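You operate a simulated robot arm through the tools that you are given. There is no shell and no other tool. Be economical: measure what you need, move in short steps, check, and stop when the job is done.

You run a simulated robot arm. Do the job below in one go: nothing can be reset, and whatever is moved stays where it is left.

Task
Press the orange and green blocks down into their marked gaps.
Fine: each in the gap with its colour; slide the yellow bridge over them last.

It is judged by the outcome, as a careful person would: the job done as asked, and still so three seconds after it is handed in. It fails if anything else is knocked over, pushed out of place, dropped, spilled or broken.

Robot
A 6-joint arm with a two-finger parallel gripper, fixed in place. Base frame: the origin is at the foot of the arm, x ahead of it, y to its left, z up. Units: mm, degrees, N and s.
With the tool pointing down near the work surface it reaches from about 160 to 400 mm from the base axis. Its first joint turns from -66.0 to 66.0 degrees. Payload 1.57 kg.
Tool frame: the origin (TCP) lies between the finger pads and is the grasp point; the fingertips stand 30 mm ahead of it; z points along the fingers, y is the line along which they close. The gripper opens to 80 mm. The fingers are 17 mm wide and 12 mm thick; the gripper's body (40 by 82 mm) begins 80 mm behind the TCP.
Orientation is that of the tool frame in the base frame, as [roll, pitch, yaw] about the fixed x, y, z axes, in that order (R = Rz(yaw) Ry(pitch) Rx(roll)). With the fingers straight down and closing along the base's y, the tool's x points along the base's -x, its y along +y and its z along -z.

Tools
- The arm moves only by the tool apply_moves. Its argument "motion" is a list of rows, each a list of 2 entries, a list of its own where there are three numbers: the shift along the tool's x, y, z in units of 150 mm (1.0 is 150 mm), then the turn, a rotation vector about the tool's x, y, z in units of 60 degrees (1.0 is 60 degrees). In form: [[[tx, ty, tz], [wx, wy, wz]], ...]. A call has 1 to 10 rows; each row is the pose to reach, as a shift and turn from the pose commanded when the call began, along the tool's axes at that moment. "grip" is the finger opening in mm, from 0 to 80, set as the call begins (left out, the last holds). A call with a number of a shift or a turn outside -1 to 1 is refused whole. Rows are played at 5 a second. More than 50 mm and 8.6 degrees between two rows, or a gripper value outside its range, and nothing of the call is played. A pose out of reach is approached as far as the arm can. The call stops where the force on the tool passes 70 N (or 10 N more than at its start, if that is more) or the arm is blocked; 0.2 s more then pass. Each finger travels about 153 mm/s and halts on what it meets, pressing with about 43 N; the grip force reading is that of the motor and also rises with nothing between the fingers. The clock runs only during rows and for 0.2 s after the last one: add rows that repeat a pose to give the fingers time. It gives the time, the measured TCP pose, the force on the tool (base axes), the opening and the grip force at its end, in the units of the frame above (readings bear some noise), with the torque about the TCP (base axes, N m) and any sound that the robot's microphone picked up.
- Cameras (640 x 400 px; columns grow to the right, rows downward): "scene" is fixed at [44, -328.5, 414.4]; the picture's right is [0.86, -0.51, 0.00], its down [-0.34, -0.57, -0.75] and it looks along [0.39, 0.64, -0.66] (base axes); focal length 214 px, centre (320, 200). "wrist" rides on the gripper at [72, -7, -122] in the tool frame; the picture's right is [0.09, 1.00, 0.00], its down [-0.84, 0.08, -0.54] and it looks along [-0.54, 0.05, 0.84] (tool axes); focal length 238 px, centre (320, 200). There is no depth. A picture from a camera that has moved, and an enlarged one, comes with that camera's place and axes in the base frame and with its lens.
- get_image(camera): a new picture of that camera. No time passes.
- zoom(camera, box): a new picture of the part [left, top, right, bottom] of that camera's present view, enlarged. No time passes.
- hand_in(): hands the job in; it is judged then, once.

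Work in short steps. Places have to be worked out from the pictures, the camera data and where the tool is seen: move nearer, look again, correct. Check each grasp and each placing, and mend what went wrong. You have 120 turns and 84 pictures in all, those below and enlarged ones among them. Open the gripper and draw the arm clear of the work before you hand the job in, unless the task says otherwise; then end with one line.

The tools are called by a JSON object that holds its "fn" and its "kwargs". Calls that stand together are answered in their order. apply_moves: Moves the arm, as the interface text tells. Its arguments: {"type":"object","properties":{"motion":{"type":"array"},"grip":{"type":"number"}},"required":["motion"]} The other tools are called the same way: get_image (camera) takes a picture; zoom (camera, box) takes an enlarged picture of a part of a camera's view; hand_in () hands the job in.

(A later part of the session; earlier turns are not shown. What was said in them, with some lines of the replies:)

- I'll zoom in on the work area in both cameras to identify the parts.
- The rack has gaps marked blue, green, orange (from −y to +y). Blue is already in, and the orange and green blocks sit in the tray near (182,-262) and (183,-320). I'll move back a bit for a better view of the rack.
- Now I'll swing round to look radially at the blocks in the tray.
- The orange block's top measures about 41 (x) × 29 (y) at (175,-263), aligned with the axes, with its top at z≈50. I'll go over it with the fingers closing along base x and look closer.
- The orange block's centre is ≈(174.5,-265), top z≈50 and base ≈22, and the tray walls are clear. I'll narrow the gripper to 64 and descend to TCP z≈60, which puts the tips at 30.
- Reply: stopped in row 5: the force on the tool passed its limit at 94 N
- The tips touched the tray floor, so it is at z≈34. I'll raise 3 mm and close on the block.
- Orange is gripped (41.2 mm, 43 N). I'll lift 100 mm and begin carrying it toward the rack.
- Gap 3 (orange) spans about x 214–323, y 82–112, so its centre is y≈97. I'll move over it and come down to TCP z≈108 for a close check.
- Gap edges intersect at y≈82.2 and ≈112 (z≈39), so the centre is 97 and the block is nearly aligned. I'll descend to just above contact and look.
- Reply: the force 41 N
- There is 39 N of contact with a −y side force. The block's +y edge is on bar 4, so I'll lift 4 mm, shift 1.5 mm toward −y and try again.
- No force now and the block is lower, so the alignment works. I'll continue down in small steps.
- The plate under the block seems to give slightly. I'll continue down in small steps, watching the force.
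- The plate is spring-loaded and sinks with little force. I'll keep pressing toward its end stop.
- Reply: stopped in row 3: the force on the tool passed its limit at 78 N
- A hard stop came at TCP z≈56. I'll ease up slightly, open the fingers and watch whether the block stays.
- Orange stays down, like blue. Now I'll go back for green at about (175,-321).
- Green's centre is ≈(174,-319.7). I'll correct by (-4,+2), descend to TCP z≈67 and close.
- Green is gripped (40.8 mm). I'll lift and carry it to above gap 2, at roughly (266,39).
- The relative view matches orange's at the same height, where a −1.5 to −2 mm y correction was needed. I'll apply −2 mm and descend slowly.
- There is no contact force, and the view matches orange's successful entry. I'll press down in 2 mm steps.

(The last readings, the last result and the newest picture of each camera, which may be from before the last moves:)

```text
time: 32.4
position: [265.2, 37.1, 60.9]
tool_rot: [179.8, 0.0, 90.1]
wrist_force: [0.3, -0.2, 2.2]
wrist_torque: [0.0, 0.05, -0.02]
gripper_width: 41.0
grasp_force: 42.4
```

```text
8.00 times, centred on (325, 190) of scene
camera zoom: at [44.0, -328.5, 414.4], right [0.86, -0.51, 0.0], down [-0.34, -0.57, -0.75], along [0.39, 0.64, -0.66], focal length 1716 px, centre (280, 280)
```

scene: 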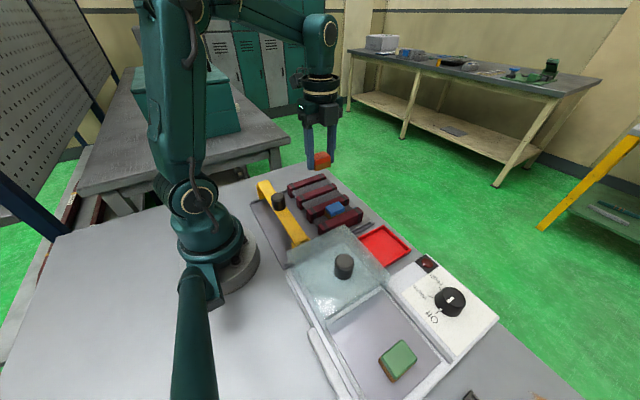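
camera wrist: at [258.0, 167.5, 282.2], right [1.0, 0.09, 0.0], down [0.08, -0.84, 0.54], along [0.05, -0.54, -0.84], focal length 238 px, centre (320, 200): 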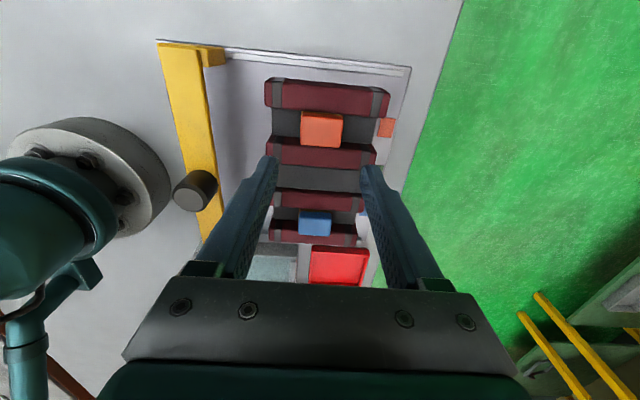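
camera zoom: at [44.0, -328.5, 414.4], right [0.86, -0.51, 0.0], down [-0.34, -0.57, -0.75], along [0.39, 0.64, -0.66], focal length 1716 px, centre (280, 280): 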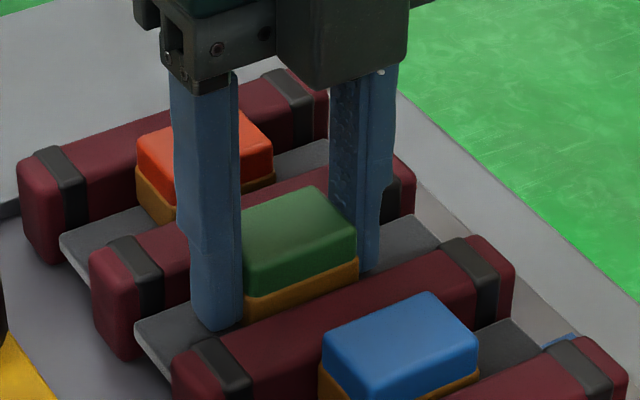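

Green is sinking with the plate. I'll continue to the hard stop.

{"fn": "apply_moves", "kwargs": {"motion": [[[0, 0, 0.01], [0, 0, 0]], [[0, 0, 0.02], [0, 0, 0]], [[0, 0, 0.03], [0, 0, 0]], [[0, 0, 0.04], [0, 0, 0]], [[0, 0, 0.05], [0, 0, 0]], [[0, 0, 0.06], [0, 0, 0]]]}}

{"fn": "apply_moves", "kwargs": {"motion": [[[0, 0, -0.007], [0, 0, 0]], [[0, 0, -0.007], [0, 0, 0]], [[0, 0, -0.007], [0, 0, 0]]], "grip": 56}}

{"fn": "apply_moves", "kwargs": {"motion": [[[0, 0, -0.05], [0, 0, 0]], [[0, 0, -0.15], [0, 0, 0]], [[0, 0, -0.3], [0, 0, 0]], [[0, 0, -0.5], [0, 0, 0]], [[0, 0, -0.7], [0, 0, 0]], [[0, 0, -0.7], [0, 0, 0]]]}}

{"fn": "zoom", "kwargs": {"camera": "scene", "box": [295, 165, 355, 215]}}

{"fn": "get_image", "kwargs": {"camera": "wrist"}}

```text
time: 33.6
position: [264.3, 39.1, 56.6]
tool_rot: [179.8, 0.2, 90.2]
wrist_force: [-5.8, -1.1, 17.8]
wrist_torque: [0.05, 0.28, -0.1]
gripper_width: 41.0
grasp_force: 43.0
stopped in row 6: the force on the tool passed its limit at 77 N (the readings are from after the stop); the commanded pose is now the measured one
```

```text
time: 34.4
position: [265.3, 37.5, 57.0]
tool_rot: [179.9, 0.0, 90.1]
wrist_force: [0.0, 0.0, -0.4]
wrist_torque: [0.04, 0.02, -0.01]
gripper_width: 56.1
grasp_force: 0.0
```

```text
time: 35.8
position: [266.8, 38.0, 160.2]
tool_rot: [179.7, 0.2, 90.1]
wrist_force: [0.6, -0.3, -0.1]
wrist_torque: [0.02, 0.02, -0.02]
gripper_width: 55.8
grasp_force: 0.0
```

```text
8.00 times, centred on (325, 190) of scene
camera zoom: at [44.0, -328.5, 414.4], right [0.86, -0.51, 0.0], down [-0.34, -0.57, -0.75], along [0.39, 0.64, -0.66], focal length 1716 px, centre (280, 280)
```

zoom: 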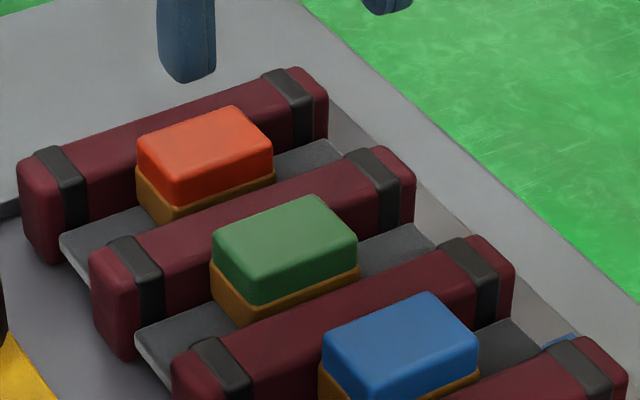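

```text
40 pictures are left
camera wrist: at [257.8, 110.9, 280.9], right [1.0, 0.09, 0.0], down [0.08, -0.84, 0.54], along [0.05, -0.54, -0.84], focal length 238 px, centre (320, 200)
```

wrist: 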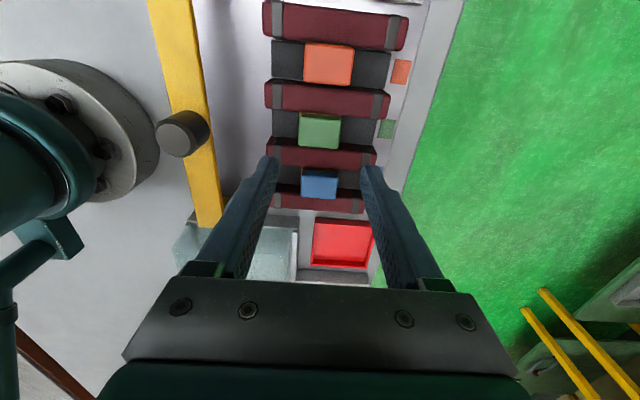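

All three blocks now sit alike. The bridge knob is at ≈(150,37.5) with its top at z≈95 and a diameter of about 34, so I'll move above it with the gripper open.

{"fn": "apply_moves", "kwargs": {"motion": [[[0, -0.2, 0], [0, 0, 0]], [[0, -0.4, 0], [0, 0, 0]], [[0, -0.6, 0], [0, 0, 0]], [[0, -0.77, 0], [0, 0, 0]], [[0, -0.77, 0], [0, 0, 0]]], "grip": 70}}

{"fn": "get_image", "kwargs": {"camera": "wrist"}}

{"fn": "get_image", "kwargs": {"camera": "scene"}}

```text
time: 37.0
position: [149.9, 38.3, 159.9]
tool_rot: [179.9, 0.0, 90.1]
wrist_force: [-0.8, 0.7, 0.1]
wrist_torque: [-0.03, -0.01, 0.0]
gripper_width: 69.9
grasp_force: 0.0
```

```text
39 pictures are left
camera wrist: at [142.1, 111.8, 280.4], right [1.0, 0.09, 0.0], down [0.08, -0.84, 0.54], along [0.05, -0.54, -0.84], focal length 238 px, centre (320, 200)
```

wrist: 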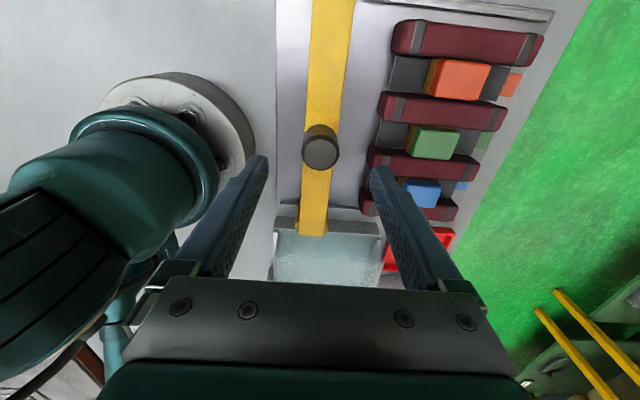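

```text
38 pictures are left
```

scene: 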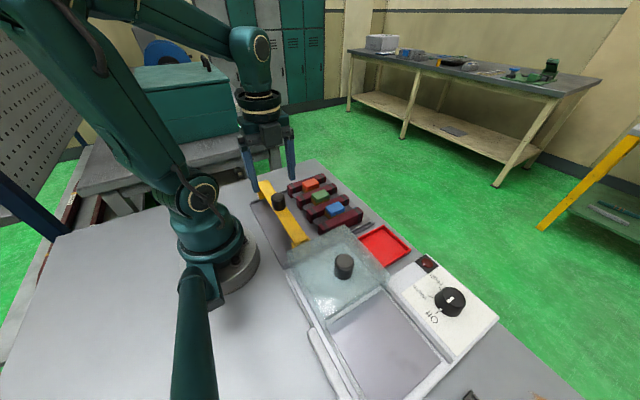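

{"fn": "zoom", "kwargs": {"camera": "wrist", "box": [250, 110, 390, 250]}}

{"fn": "zoom", "kwargs": {"camera": "scene", "box": [250, 175, 350, 265]}}

```text
2.86 times, centred on (320, 180) of wrist
camera zoom: at [142.1, 111.8, 280.4], right [1.0, 0.09, 0.0], down [0.08, -0.84, 0.54], along [0.05, -0.54, -0.84], focal length 681 px, centre (320, 257)
```

zoom: 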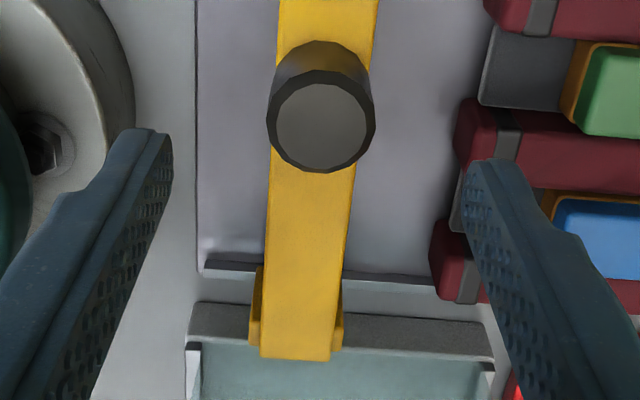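

```text
4.44 times, centred on (300, 220) of scene
camera zoom: at [44.0, -328.5, 414.4], right [0.86, -0.51, 0.0], down [-0.34, -0.57, -0.75], along [0.39, 0.64, -0.66], focal length 953 px, centre (409, 111)
```

zoom: 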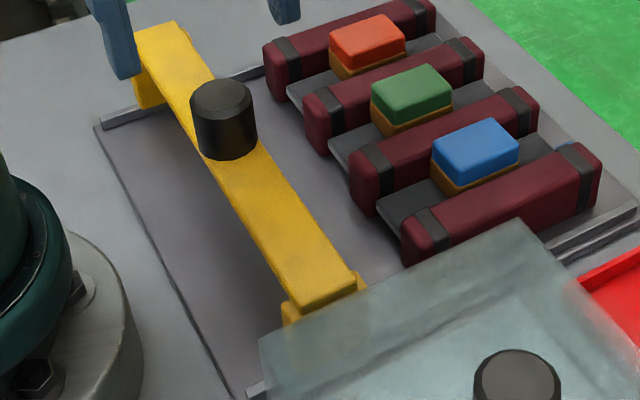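

The bridge's −y end sits beside the lid with a small gap, and it slides parallel to the lid's edge. I'll lower the fingers astride the knob (tips z≈74), staying above the bridge deck.

{"fn": "apply_moves", "kwargs": {"motion": [[[0.003, -0.007, 0.12], [0, 0, 0]], [[0.003, -0.007, 0.25], [0, 0, 0]], [[0.003, -0.007, 0.33], [0, 0, 0]], [[0.003, -0.007, 0.37], [0, 0, 0]], [[0.003, -0.007, 0.37], [0, 0, 0]]]}}

{"fn": "zoom", "kwargs": {"camera": "wrist", "box": [230, 90, 410, 270]}}

{"fn": "zoom", "kwargs": {"camera": "scene", "box": [240, 160, 350, 260]}}

```text
time: 38.2
position: [149.3, 39.1, 105.3]
tool_rot: [179.9, 0.2, 90.1]
wrist_force: [-0.1, -0.6, -0.8]
wrist_torque: [-0.04, 0.0, 0.0]
gripper_width: 70.1
grasp_force: 0.1
```

```text
2.22 times, centred on (320, 180) of wrist
camera zoom: at [140.6, 112.6, 225.4], right [1.0, 0.09, 0.0], down [0.08, -0.84, 0.54], along [0.05, -0.54, -0.84], focal length 530 px, centre (320, 244)
```

zoom: 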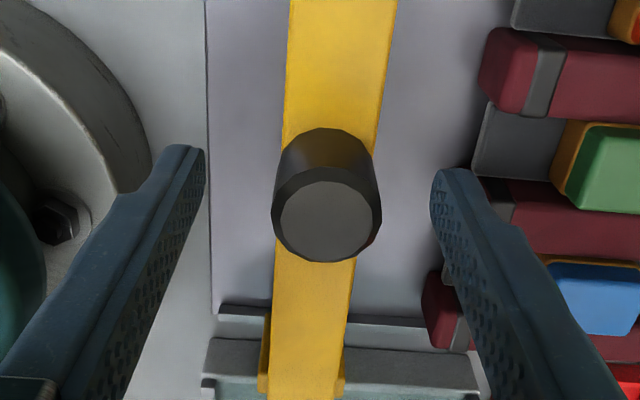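

```text
4.00 times, centred on (295, 210) of scene
camera zoom: at [44.0, -328.5, 414.4], right [0.86, -0.51, 0.0], down [-0.34, -0.57, -0.75], along [0.39, 0.64, -0.66], focal length 858 px, centre (420, 160)
```

zoom: 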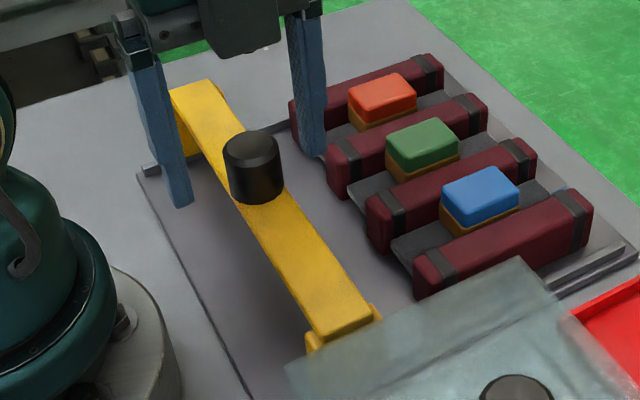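

The fingers straddle the knob above the deck. I'll close on it.

{"fn": "apply_moves", "kwargs": {"motion": [[[0, 0, 0], [0, 0, 0]], [[0, 0, 0], [0, 0, 0]], [[0, 0, 0], [0, 0, 0]]], "grip": 26}}

{"fn": "zoom", "kwargs": {"camera": "wrist", "box": [230, 90, 410, 270]}}

{"fn": "zoom", "kwargs": {"camera": "scene", "box": [240, 160, 350, 260]}}

```text
time: 39.0
position: [148.2, 39.3, 105.5]
tool_rot: [179.8, 0.1, 90.2]
wrist_force: [9.6, -1.2, 1.5]
wrist_torque: [0.01, -0.11, -0.01]
gripper_width: 33.9
grasp_force: 4.8
```

```text
2.22 times, centred on (320, 180) of wrist
camera zoom: at [140.9, 112.7, 225.8], right [1.0, 0.1, 0.0], down [0.08, -0.84, 0.54], along [0.06, -0.54, -0.84], focal length 530 px, centre (320, 244)
```

zoom: 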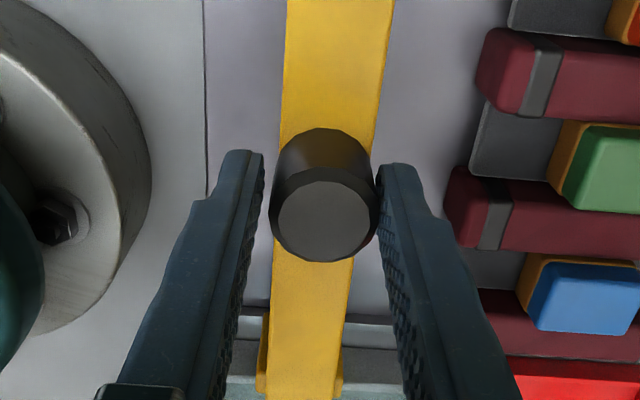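

```text
4.00 times, centred on (295, 210) of scene
camera zoom: at [44.0, -328.5, 414.4], right [0.86, -0.51, 0.0], down [-0.34, -0.57, -0.75], along [0.39, 0.64, -0.66], focal length 858 px, centre (420, 160)
```

zoom: 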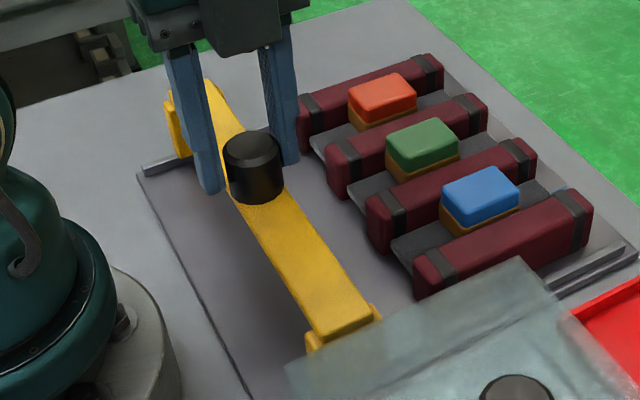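

The +x finger touches first and the bridge drags with about 10 N. I'll shift the tool about 2.5 mm to +x so both fingers seat.

{"fn": "apply_moves", "kwargs": {"motion": [[[0, 0.01, 0], [0, 0, 0]], [[0, 0.017, 0], [0, 0, 0]], [[0, 0.017, 0], [0, 0, 0]]], "grip": 26}}

{"fn": "zoom", "kwargs": {"camera": "wrist", "box": [230, 90, 410, 270]}}

```text
time: 39.8
position: [150.2, 38.2, 105.2]
tool_rot: [-180.0, 0.1, 90.1]
wrist_force: [-2.0, 8.1, -2.9]
wrist_torque: [-0.18, 0.6, -0.02]
gripper_width: 30.8
grasp_force: 39.6
```

```text
2.22 times, centred on (320, 180) of wrist
camera zoom: at [143.7, 111.8, 225.4], right [1.0, 0.09, 0.0], down [0.08, -0.84, 0.54], along [0.05, -0.54, -0.84], focal length 530 px, centre (320, 244)
```

zoom: 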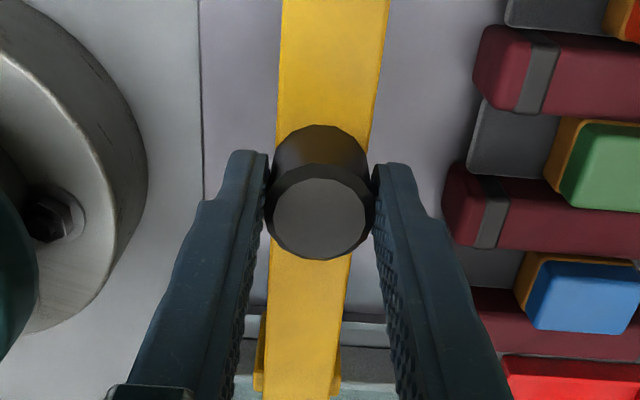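

Both fingers are seated (30.8 mm). I'll loosen to a cage at 33 mm so I don't load the bridge sideways, then push it along +x in small steps.

{"fn": "apply_moves", "kwargs": {"motion": [[[0, 0, 0], [0, 0, 0]], [[0, 0.03, 0], [0, 0, 0]], [[0, 0.07, 0], [0, 0, 0]], [[0, 0.12, 0], [0, 0, 0]], [[0, 0.17, 0], [0, 0, 0]], [[0, 0.22, 0], [0, 0, 0]], [[0, 0.22, 0], [0, 0, 0]]], "grip": 33}}

{"fn": "zoom", "kwargs": {"camera": "scene", "box": [240, 160, 350, 260]}}

{"fn": "get_image", "kwargs": {"camera": "wrist"}}

```text
time: 41.4
position: [183.2, 38.7, 106.1]
tool_rot: [179.9, 0.3, 90.2]
wrist_force: [-0.5, 0.3, 0.3]
wrist_torque: [0.01, 0.02, -0.04]
gripper_width: 33.8
grasp_force: 0.4
```

```text
4.00 times, centred on (295, 210) of scene
camera zoom: at [44.0, -328.5, 414.4], right [0.86, -0.51, 0.0], down [-0.34, -0.57, -0.75], along [0.39, 0.64, -0.66], focal length 858 px, centre (420, 160)
```

zoom: 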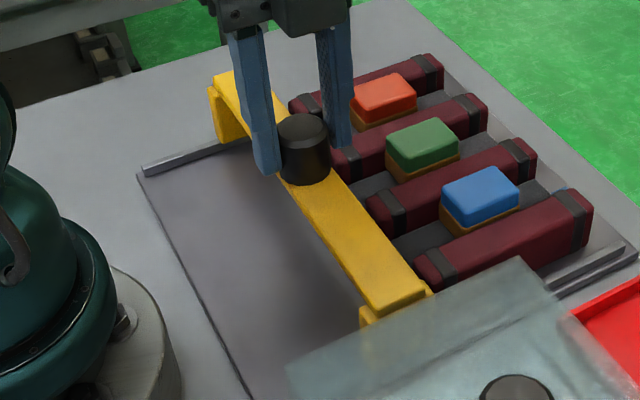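

```text
29 pictures are left
camera wrist: at [175.1, 111.4, 225.8], right [1.0, 0.09, 0.0], down [0.08, -0.84, 0.54], along [0.05, -0.54, -0.84], focal length 238 px, centre (320, 200)
```

wrist: 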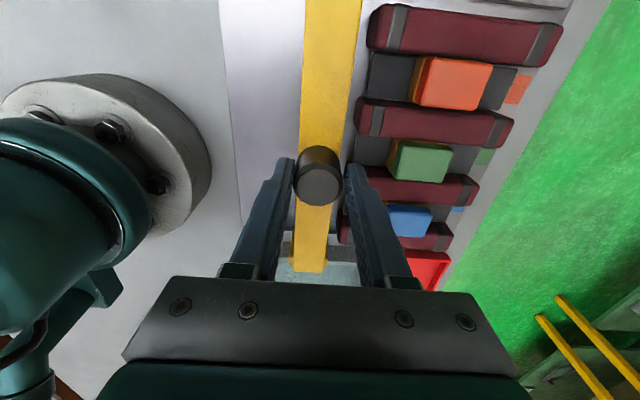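

The bridge slides straight. I'll continue 35 mm until it is over the bar ends, then check clearance to the blocks.

{"fn": "apply_moves", "kwargs": {"motion": [[[0, 0.04, 0], [0, 0, 0]], [[0, 0.08, 0], [0, 0, 0]], [[0, 0.12, 0], [0, 0, 0]], [[0, 0.17, 0], [0, 0, 0]], [[0, 0.22, 0], [0, 0, 0]], [[0, 0.24, 0], [0, 0, 0]], [[0, 0.24, 0], [0, 0, 0]]]}}

{"fn": "zoom", "kwargs": {"camera": "scene", "box": [270, 165, 360, 245]}}

{"fn": "get_image", "kwargs": {"camera": "wrist"}}

```text
time: 43.0
position: [219.7, 38.8, 105.0]
tool_rot: [179.9, 0.2, 90.1]
wrist_force: [-0.9, 0.8, -0.1]
wrist_torque: [0.0, 0.08, 0.0]
gripper_width: 34.0
grasp_force: 0.5
```

```text
5.00 times, centred on (315, 205) of scene
camera zoom: at [44.0, -328.5, 414.4], right [0.86, -0.51, 0.0], down [-0.34, -0.57, -0.75], along [0.39, 0.64, -0.66], focal length 1072 px, centre (345, 175)
```

zoom: 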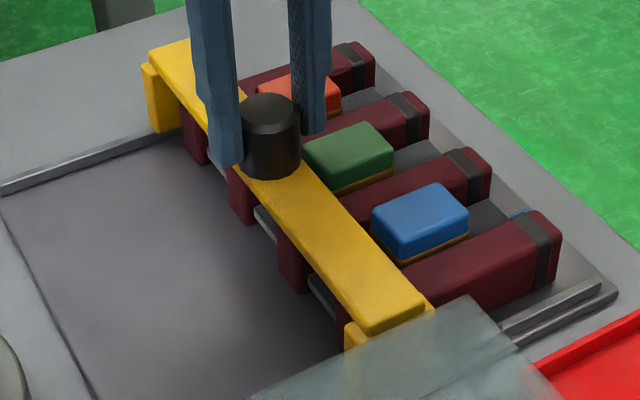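

```text
27 pictures are left
camera wrist: at [212.0, 111.6, 225.8], right [1.0, 0.09, 0.0], down [0.08, -0.84, 0.54], along [0.05, -0.54, -0.84], focal length 238 px, centre (320, 200)
```

wrist: 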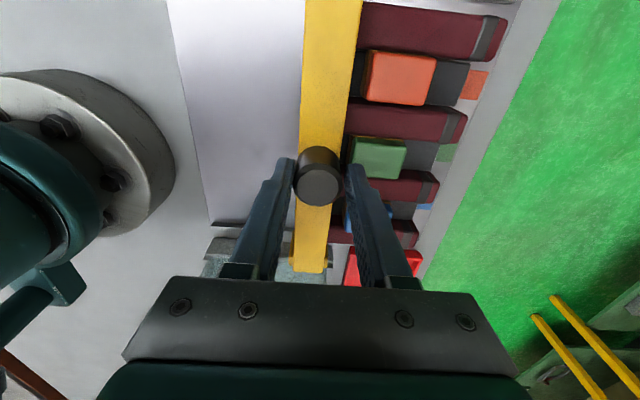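

It clears the bars. Now I'll ease over the blocks' edges with a short 15 mm step and check the force.

{"fn": "apply_moves", "kwargs": {"motion": [[[0, 0.02, 0], [0, 0, 0]], [[0, 0.04, 0], [0, 0, 0]], [[0, 0.06, 0], [0, 0, 0]], [[0, 0.08, 0], [0, 0, 0]], [[0, 0.1, 0], [0, 0, 0]]]}}

{"fn": "zoom", "kwargs": {"camera": "scene", "box": [270, 165, 360, 245]}}

```text
time: 44.2
position: [233.1, 38.4, 105.0]
tool_rot: [179.8, 0.1, 90.2]
wrist_force: [-1.2, 0.0, 0.4]
wrist_torque: [-0.04, 0.02, -0.08]
gripper_width: 33.8
grasp_force: 0.2
```

```text
5.00 times, centred on (315, 205) of scene
camera zoom: at [44.0, -328.5, 414.4], right [0.86, -0.51, 0.0], down [-0.34, -0.57, -0.75], along [0.39, 0.64, -0.66], focal length 1072 px, centre (345, 175)
```

zoom: 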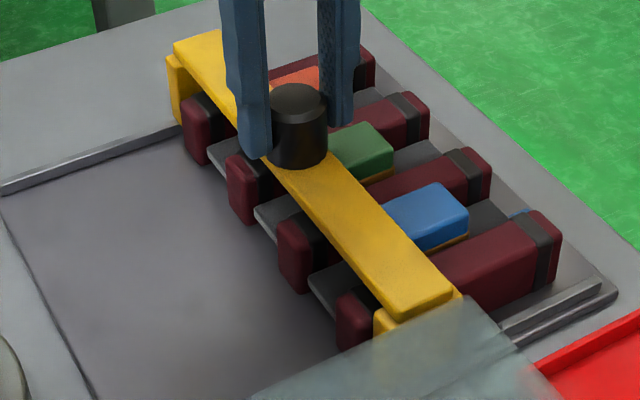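

{"fn": "apply_moves", "kwargs": {"motion": [[[0, 0.02, 0], [0, 0, 0]], [[0, 0.04, 0], [0, 0, 0]], [[0, 0.06, 0], [0, 0, 0]], [[0, 0.08, 0], [0, 0, 0]], [[0, 0.1, 0], [0, 0, 0]]]}}

{"fn": "zoom", "kwargs": {"camera": "scene", "box": [270, 165, 360, 245]}}

```text
time: 45.4
position: [248.5, 37.5, 106.7]
tool_rot: [-179.9, 0.2, 90.1]
wrist_force: [-0.5, -0.4, 0.3]
wrist_torque: [0.03, 0.04, 0.02]
gripper_width: 33.7
grasp_force: 0.3
```

```text
5.00 times, centred on (315, 205) of scene
camera zoom: at [44.0, -328.5, 414.4], right [0.86, -0.51, 0.0], down [-0.34, -0.57, -0.75], along [0.39, 0.64, -0.66], focal length 1072 px, centre (345, 175)
```

zoom: 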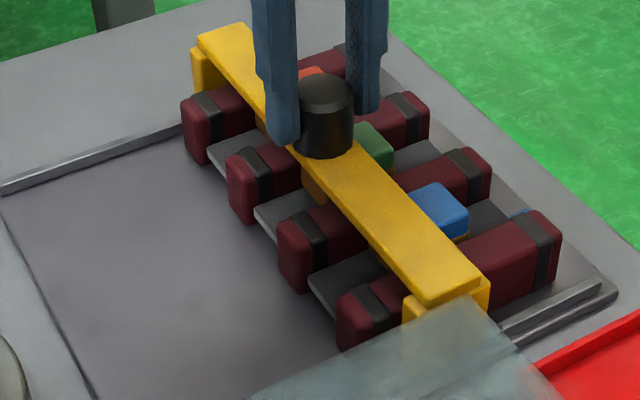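

It passes over freely. I'll continue to x≈266, centred on the blocks.

{"fn": "apply_moves", "kwargs": {"motion": [[[0, 0.03, 0], [0, 0, 0]], [[0, 0.06, 0], [0, 0, 0]], [[0, 0.09, 0], [0, 0, 0]], [[0, 0.12, 0], [0, 0, 0]], [[0, 0.12, 0], [0, 0, 0]]]}}

{"fn": "zoom", "kwargs": {"camera": "scene", "box": [270, 165, 360, 245]}}

{"fn": "get_image", "kwargs": {"camera": "wrist"}}

```text
time: 46.6
position: [268.3, 38.1, 106.8]
tool_rot: [179.8, 0.1, 90.1]
wrist_force: [-0.2, -0.4, 0.5]
wrist_torque: [-0.01, 0.01, -0.01]
gripper_width: 33.0
grasp_force: 0.1
```

```text
5.00 times, centred on (315, 205) of scene
camera zoom: at [44.0, -328.5, 414.4], right [0.86, -0.51, 0.0], down [-0.34, -0.57, -0.75], along [0.39, 0.64, -0.66], focal length 1072 px, centre (345, 175)
```

zoom: 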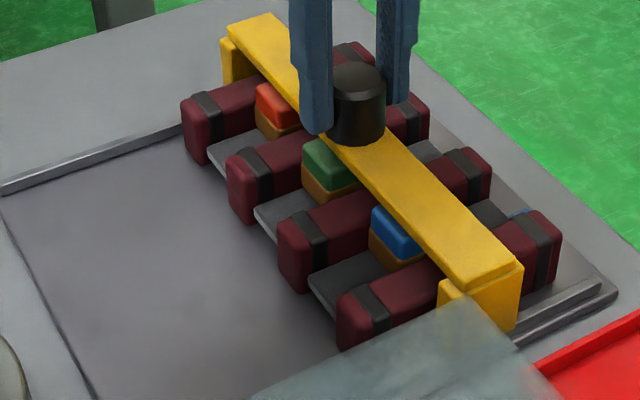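

```text
23 pictures are left
camera wrist: at [260.8, 111.0, 225.9], right [1.0, 0.09, 0.0], down [0.08, -0.84, 0.54], along [0.05, -0.54, -0.84], focal length 238 px, centre (320, 200)
```

wrist: 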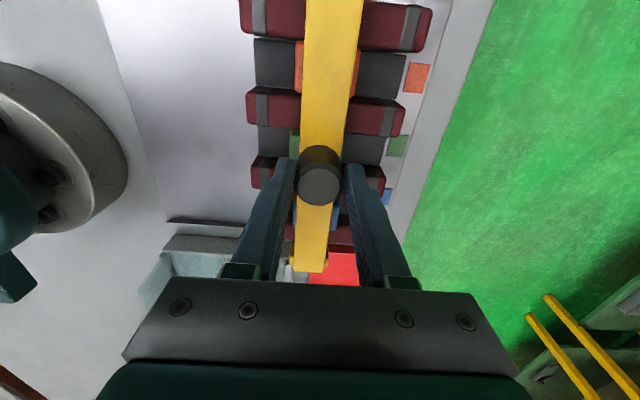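

The bridge is centred over the blocks, with orange showing equally on both sides. I'll open and draw clear upward, then check.

{"fn": "apply_moves", "kwargs": {"motion": [[[0, 0, 0], [0, 0, 0]], [[0, 0, 0], [0, 0, 0]], [[0, 0, -0.1], [0, 0, 0]], [[0, 0, -0.3], [0, 0, 0]], [[0, 0, -0.5], [0, 0, 0]], [[0, 0, -0.7], [0, 0, 0]], [[0, -0.3, -0.8], [0, 0, 0]], [[0, -0.3, -0.8], [0, 0, 0]]], "grip": 60}}

{"fn": "zoom", "kwargs": {"camera": "scene", "box": [270, 165, 360, 245]}}

{"fn": "get_image", "kwargs": {"camera": "wrist"}}

{"fn": "get_image", "kwargs": {"camera": "scene"}}

```text
time: 48.4
position: [219.0, 35.7, 225.5]
tool_rot: [179.9, 0.2, 90.2]
wrist_force: [-0.1, 0.1, -0.9]
wrist_torque: [0.0, -0.02, 0.01]
gripper_width: 60.3
grasp_force: 0.0
```

```text
5.00 times, centred on (315, 205) of scene
camera zoom: at [44.0, -328.5, 414.4], right [0.86, -0.51, 0.0], down [-0.34, -0.57, -0.75], along [0.39, 0.64, -0.66], focal length 1072 px, centre (345, 175)
```

zoom: 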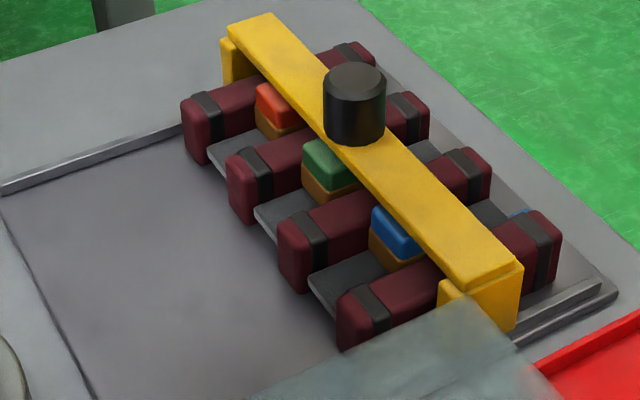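

```text
21 pictures are left
camera wrist: at [211.5, 109.0, 345.3], right [1.0, 0.09, 0.0], down [0.08, -0.84, 0.54], along [0.05, -0.54, -0.84], focal length 238 px, centre (320, 200)
```

wrist: 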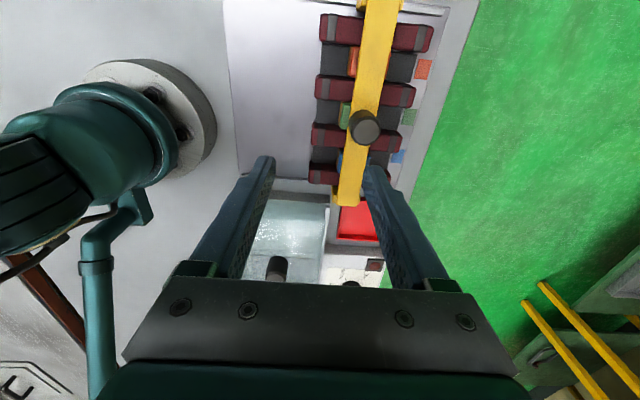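

```text
20 pictures are left
```

scene: 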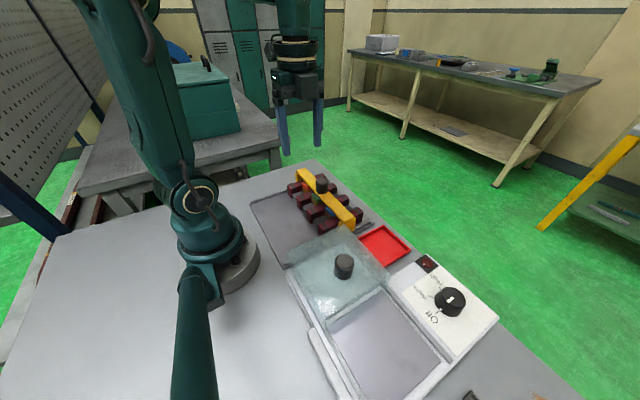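

Orange and green sit in their marked gaps, the bridge is centred over all three blocks, nothing else has moved, and the arm is clear and open. I'll hand it in.

{"fn": "hand_in", "kwargs": {}}

```text
The job is handed in.
```

I pressed the orange and green blocks down into their colour-marked gaps, slid the yellow bridge over them last, and drew the arm clear with the gripper open before handing in.
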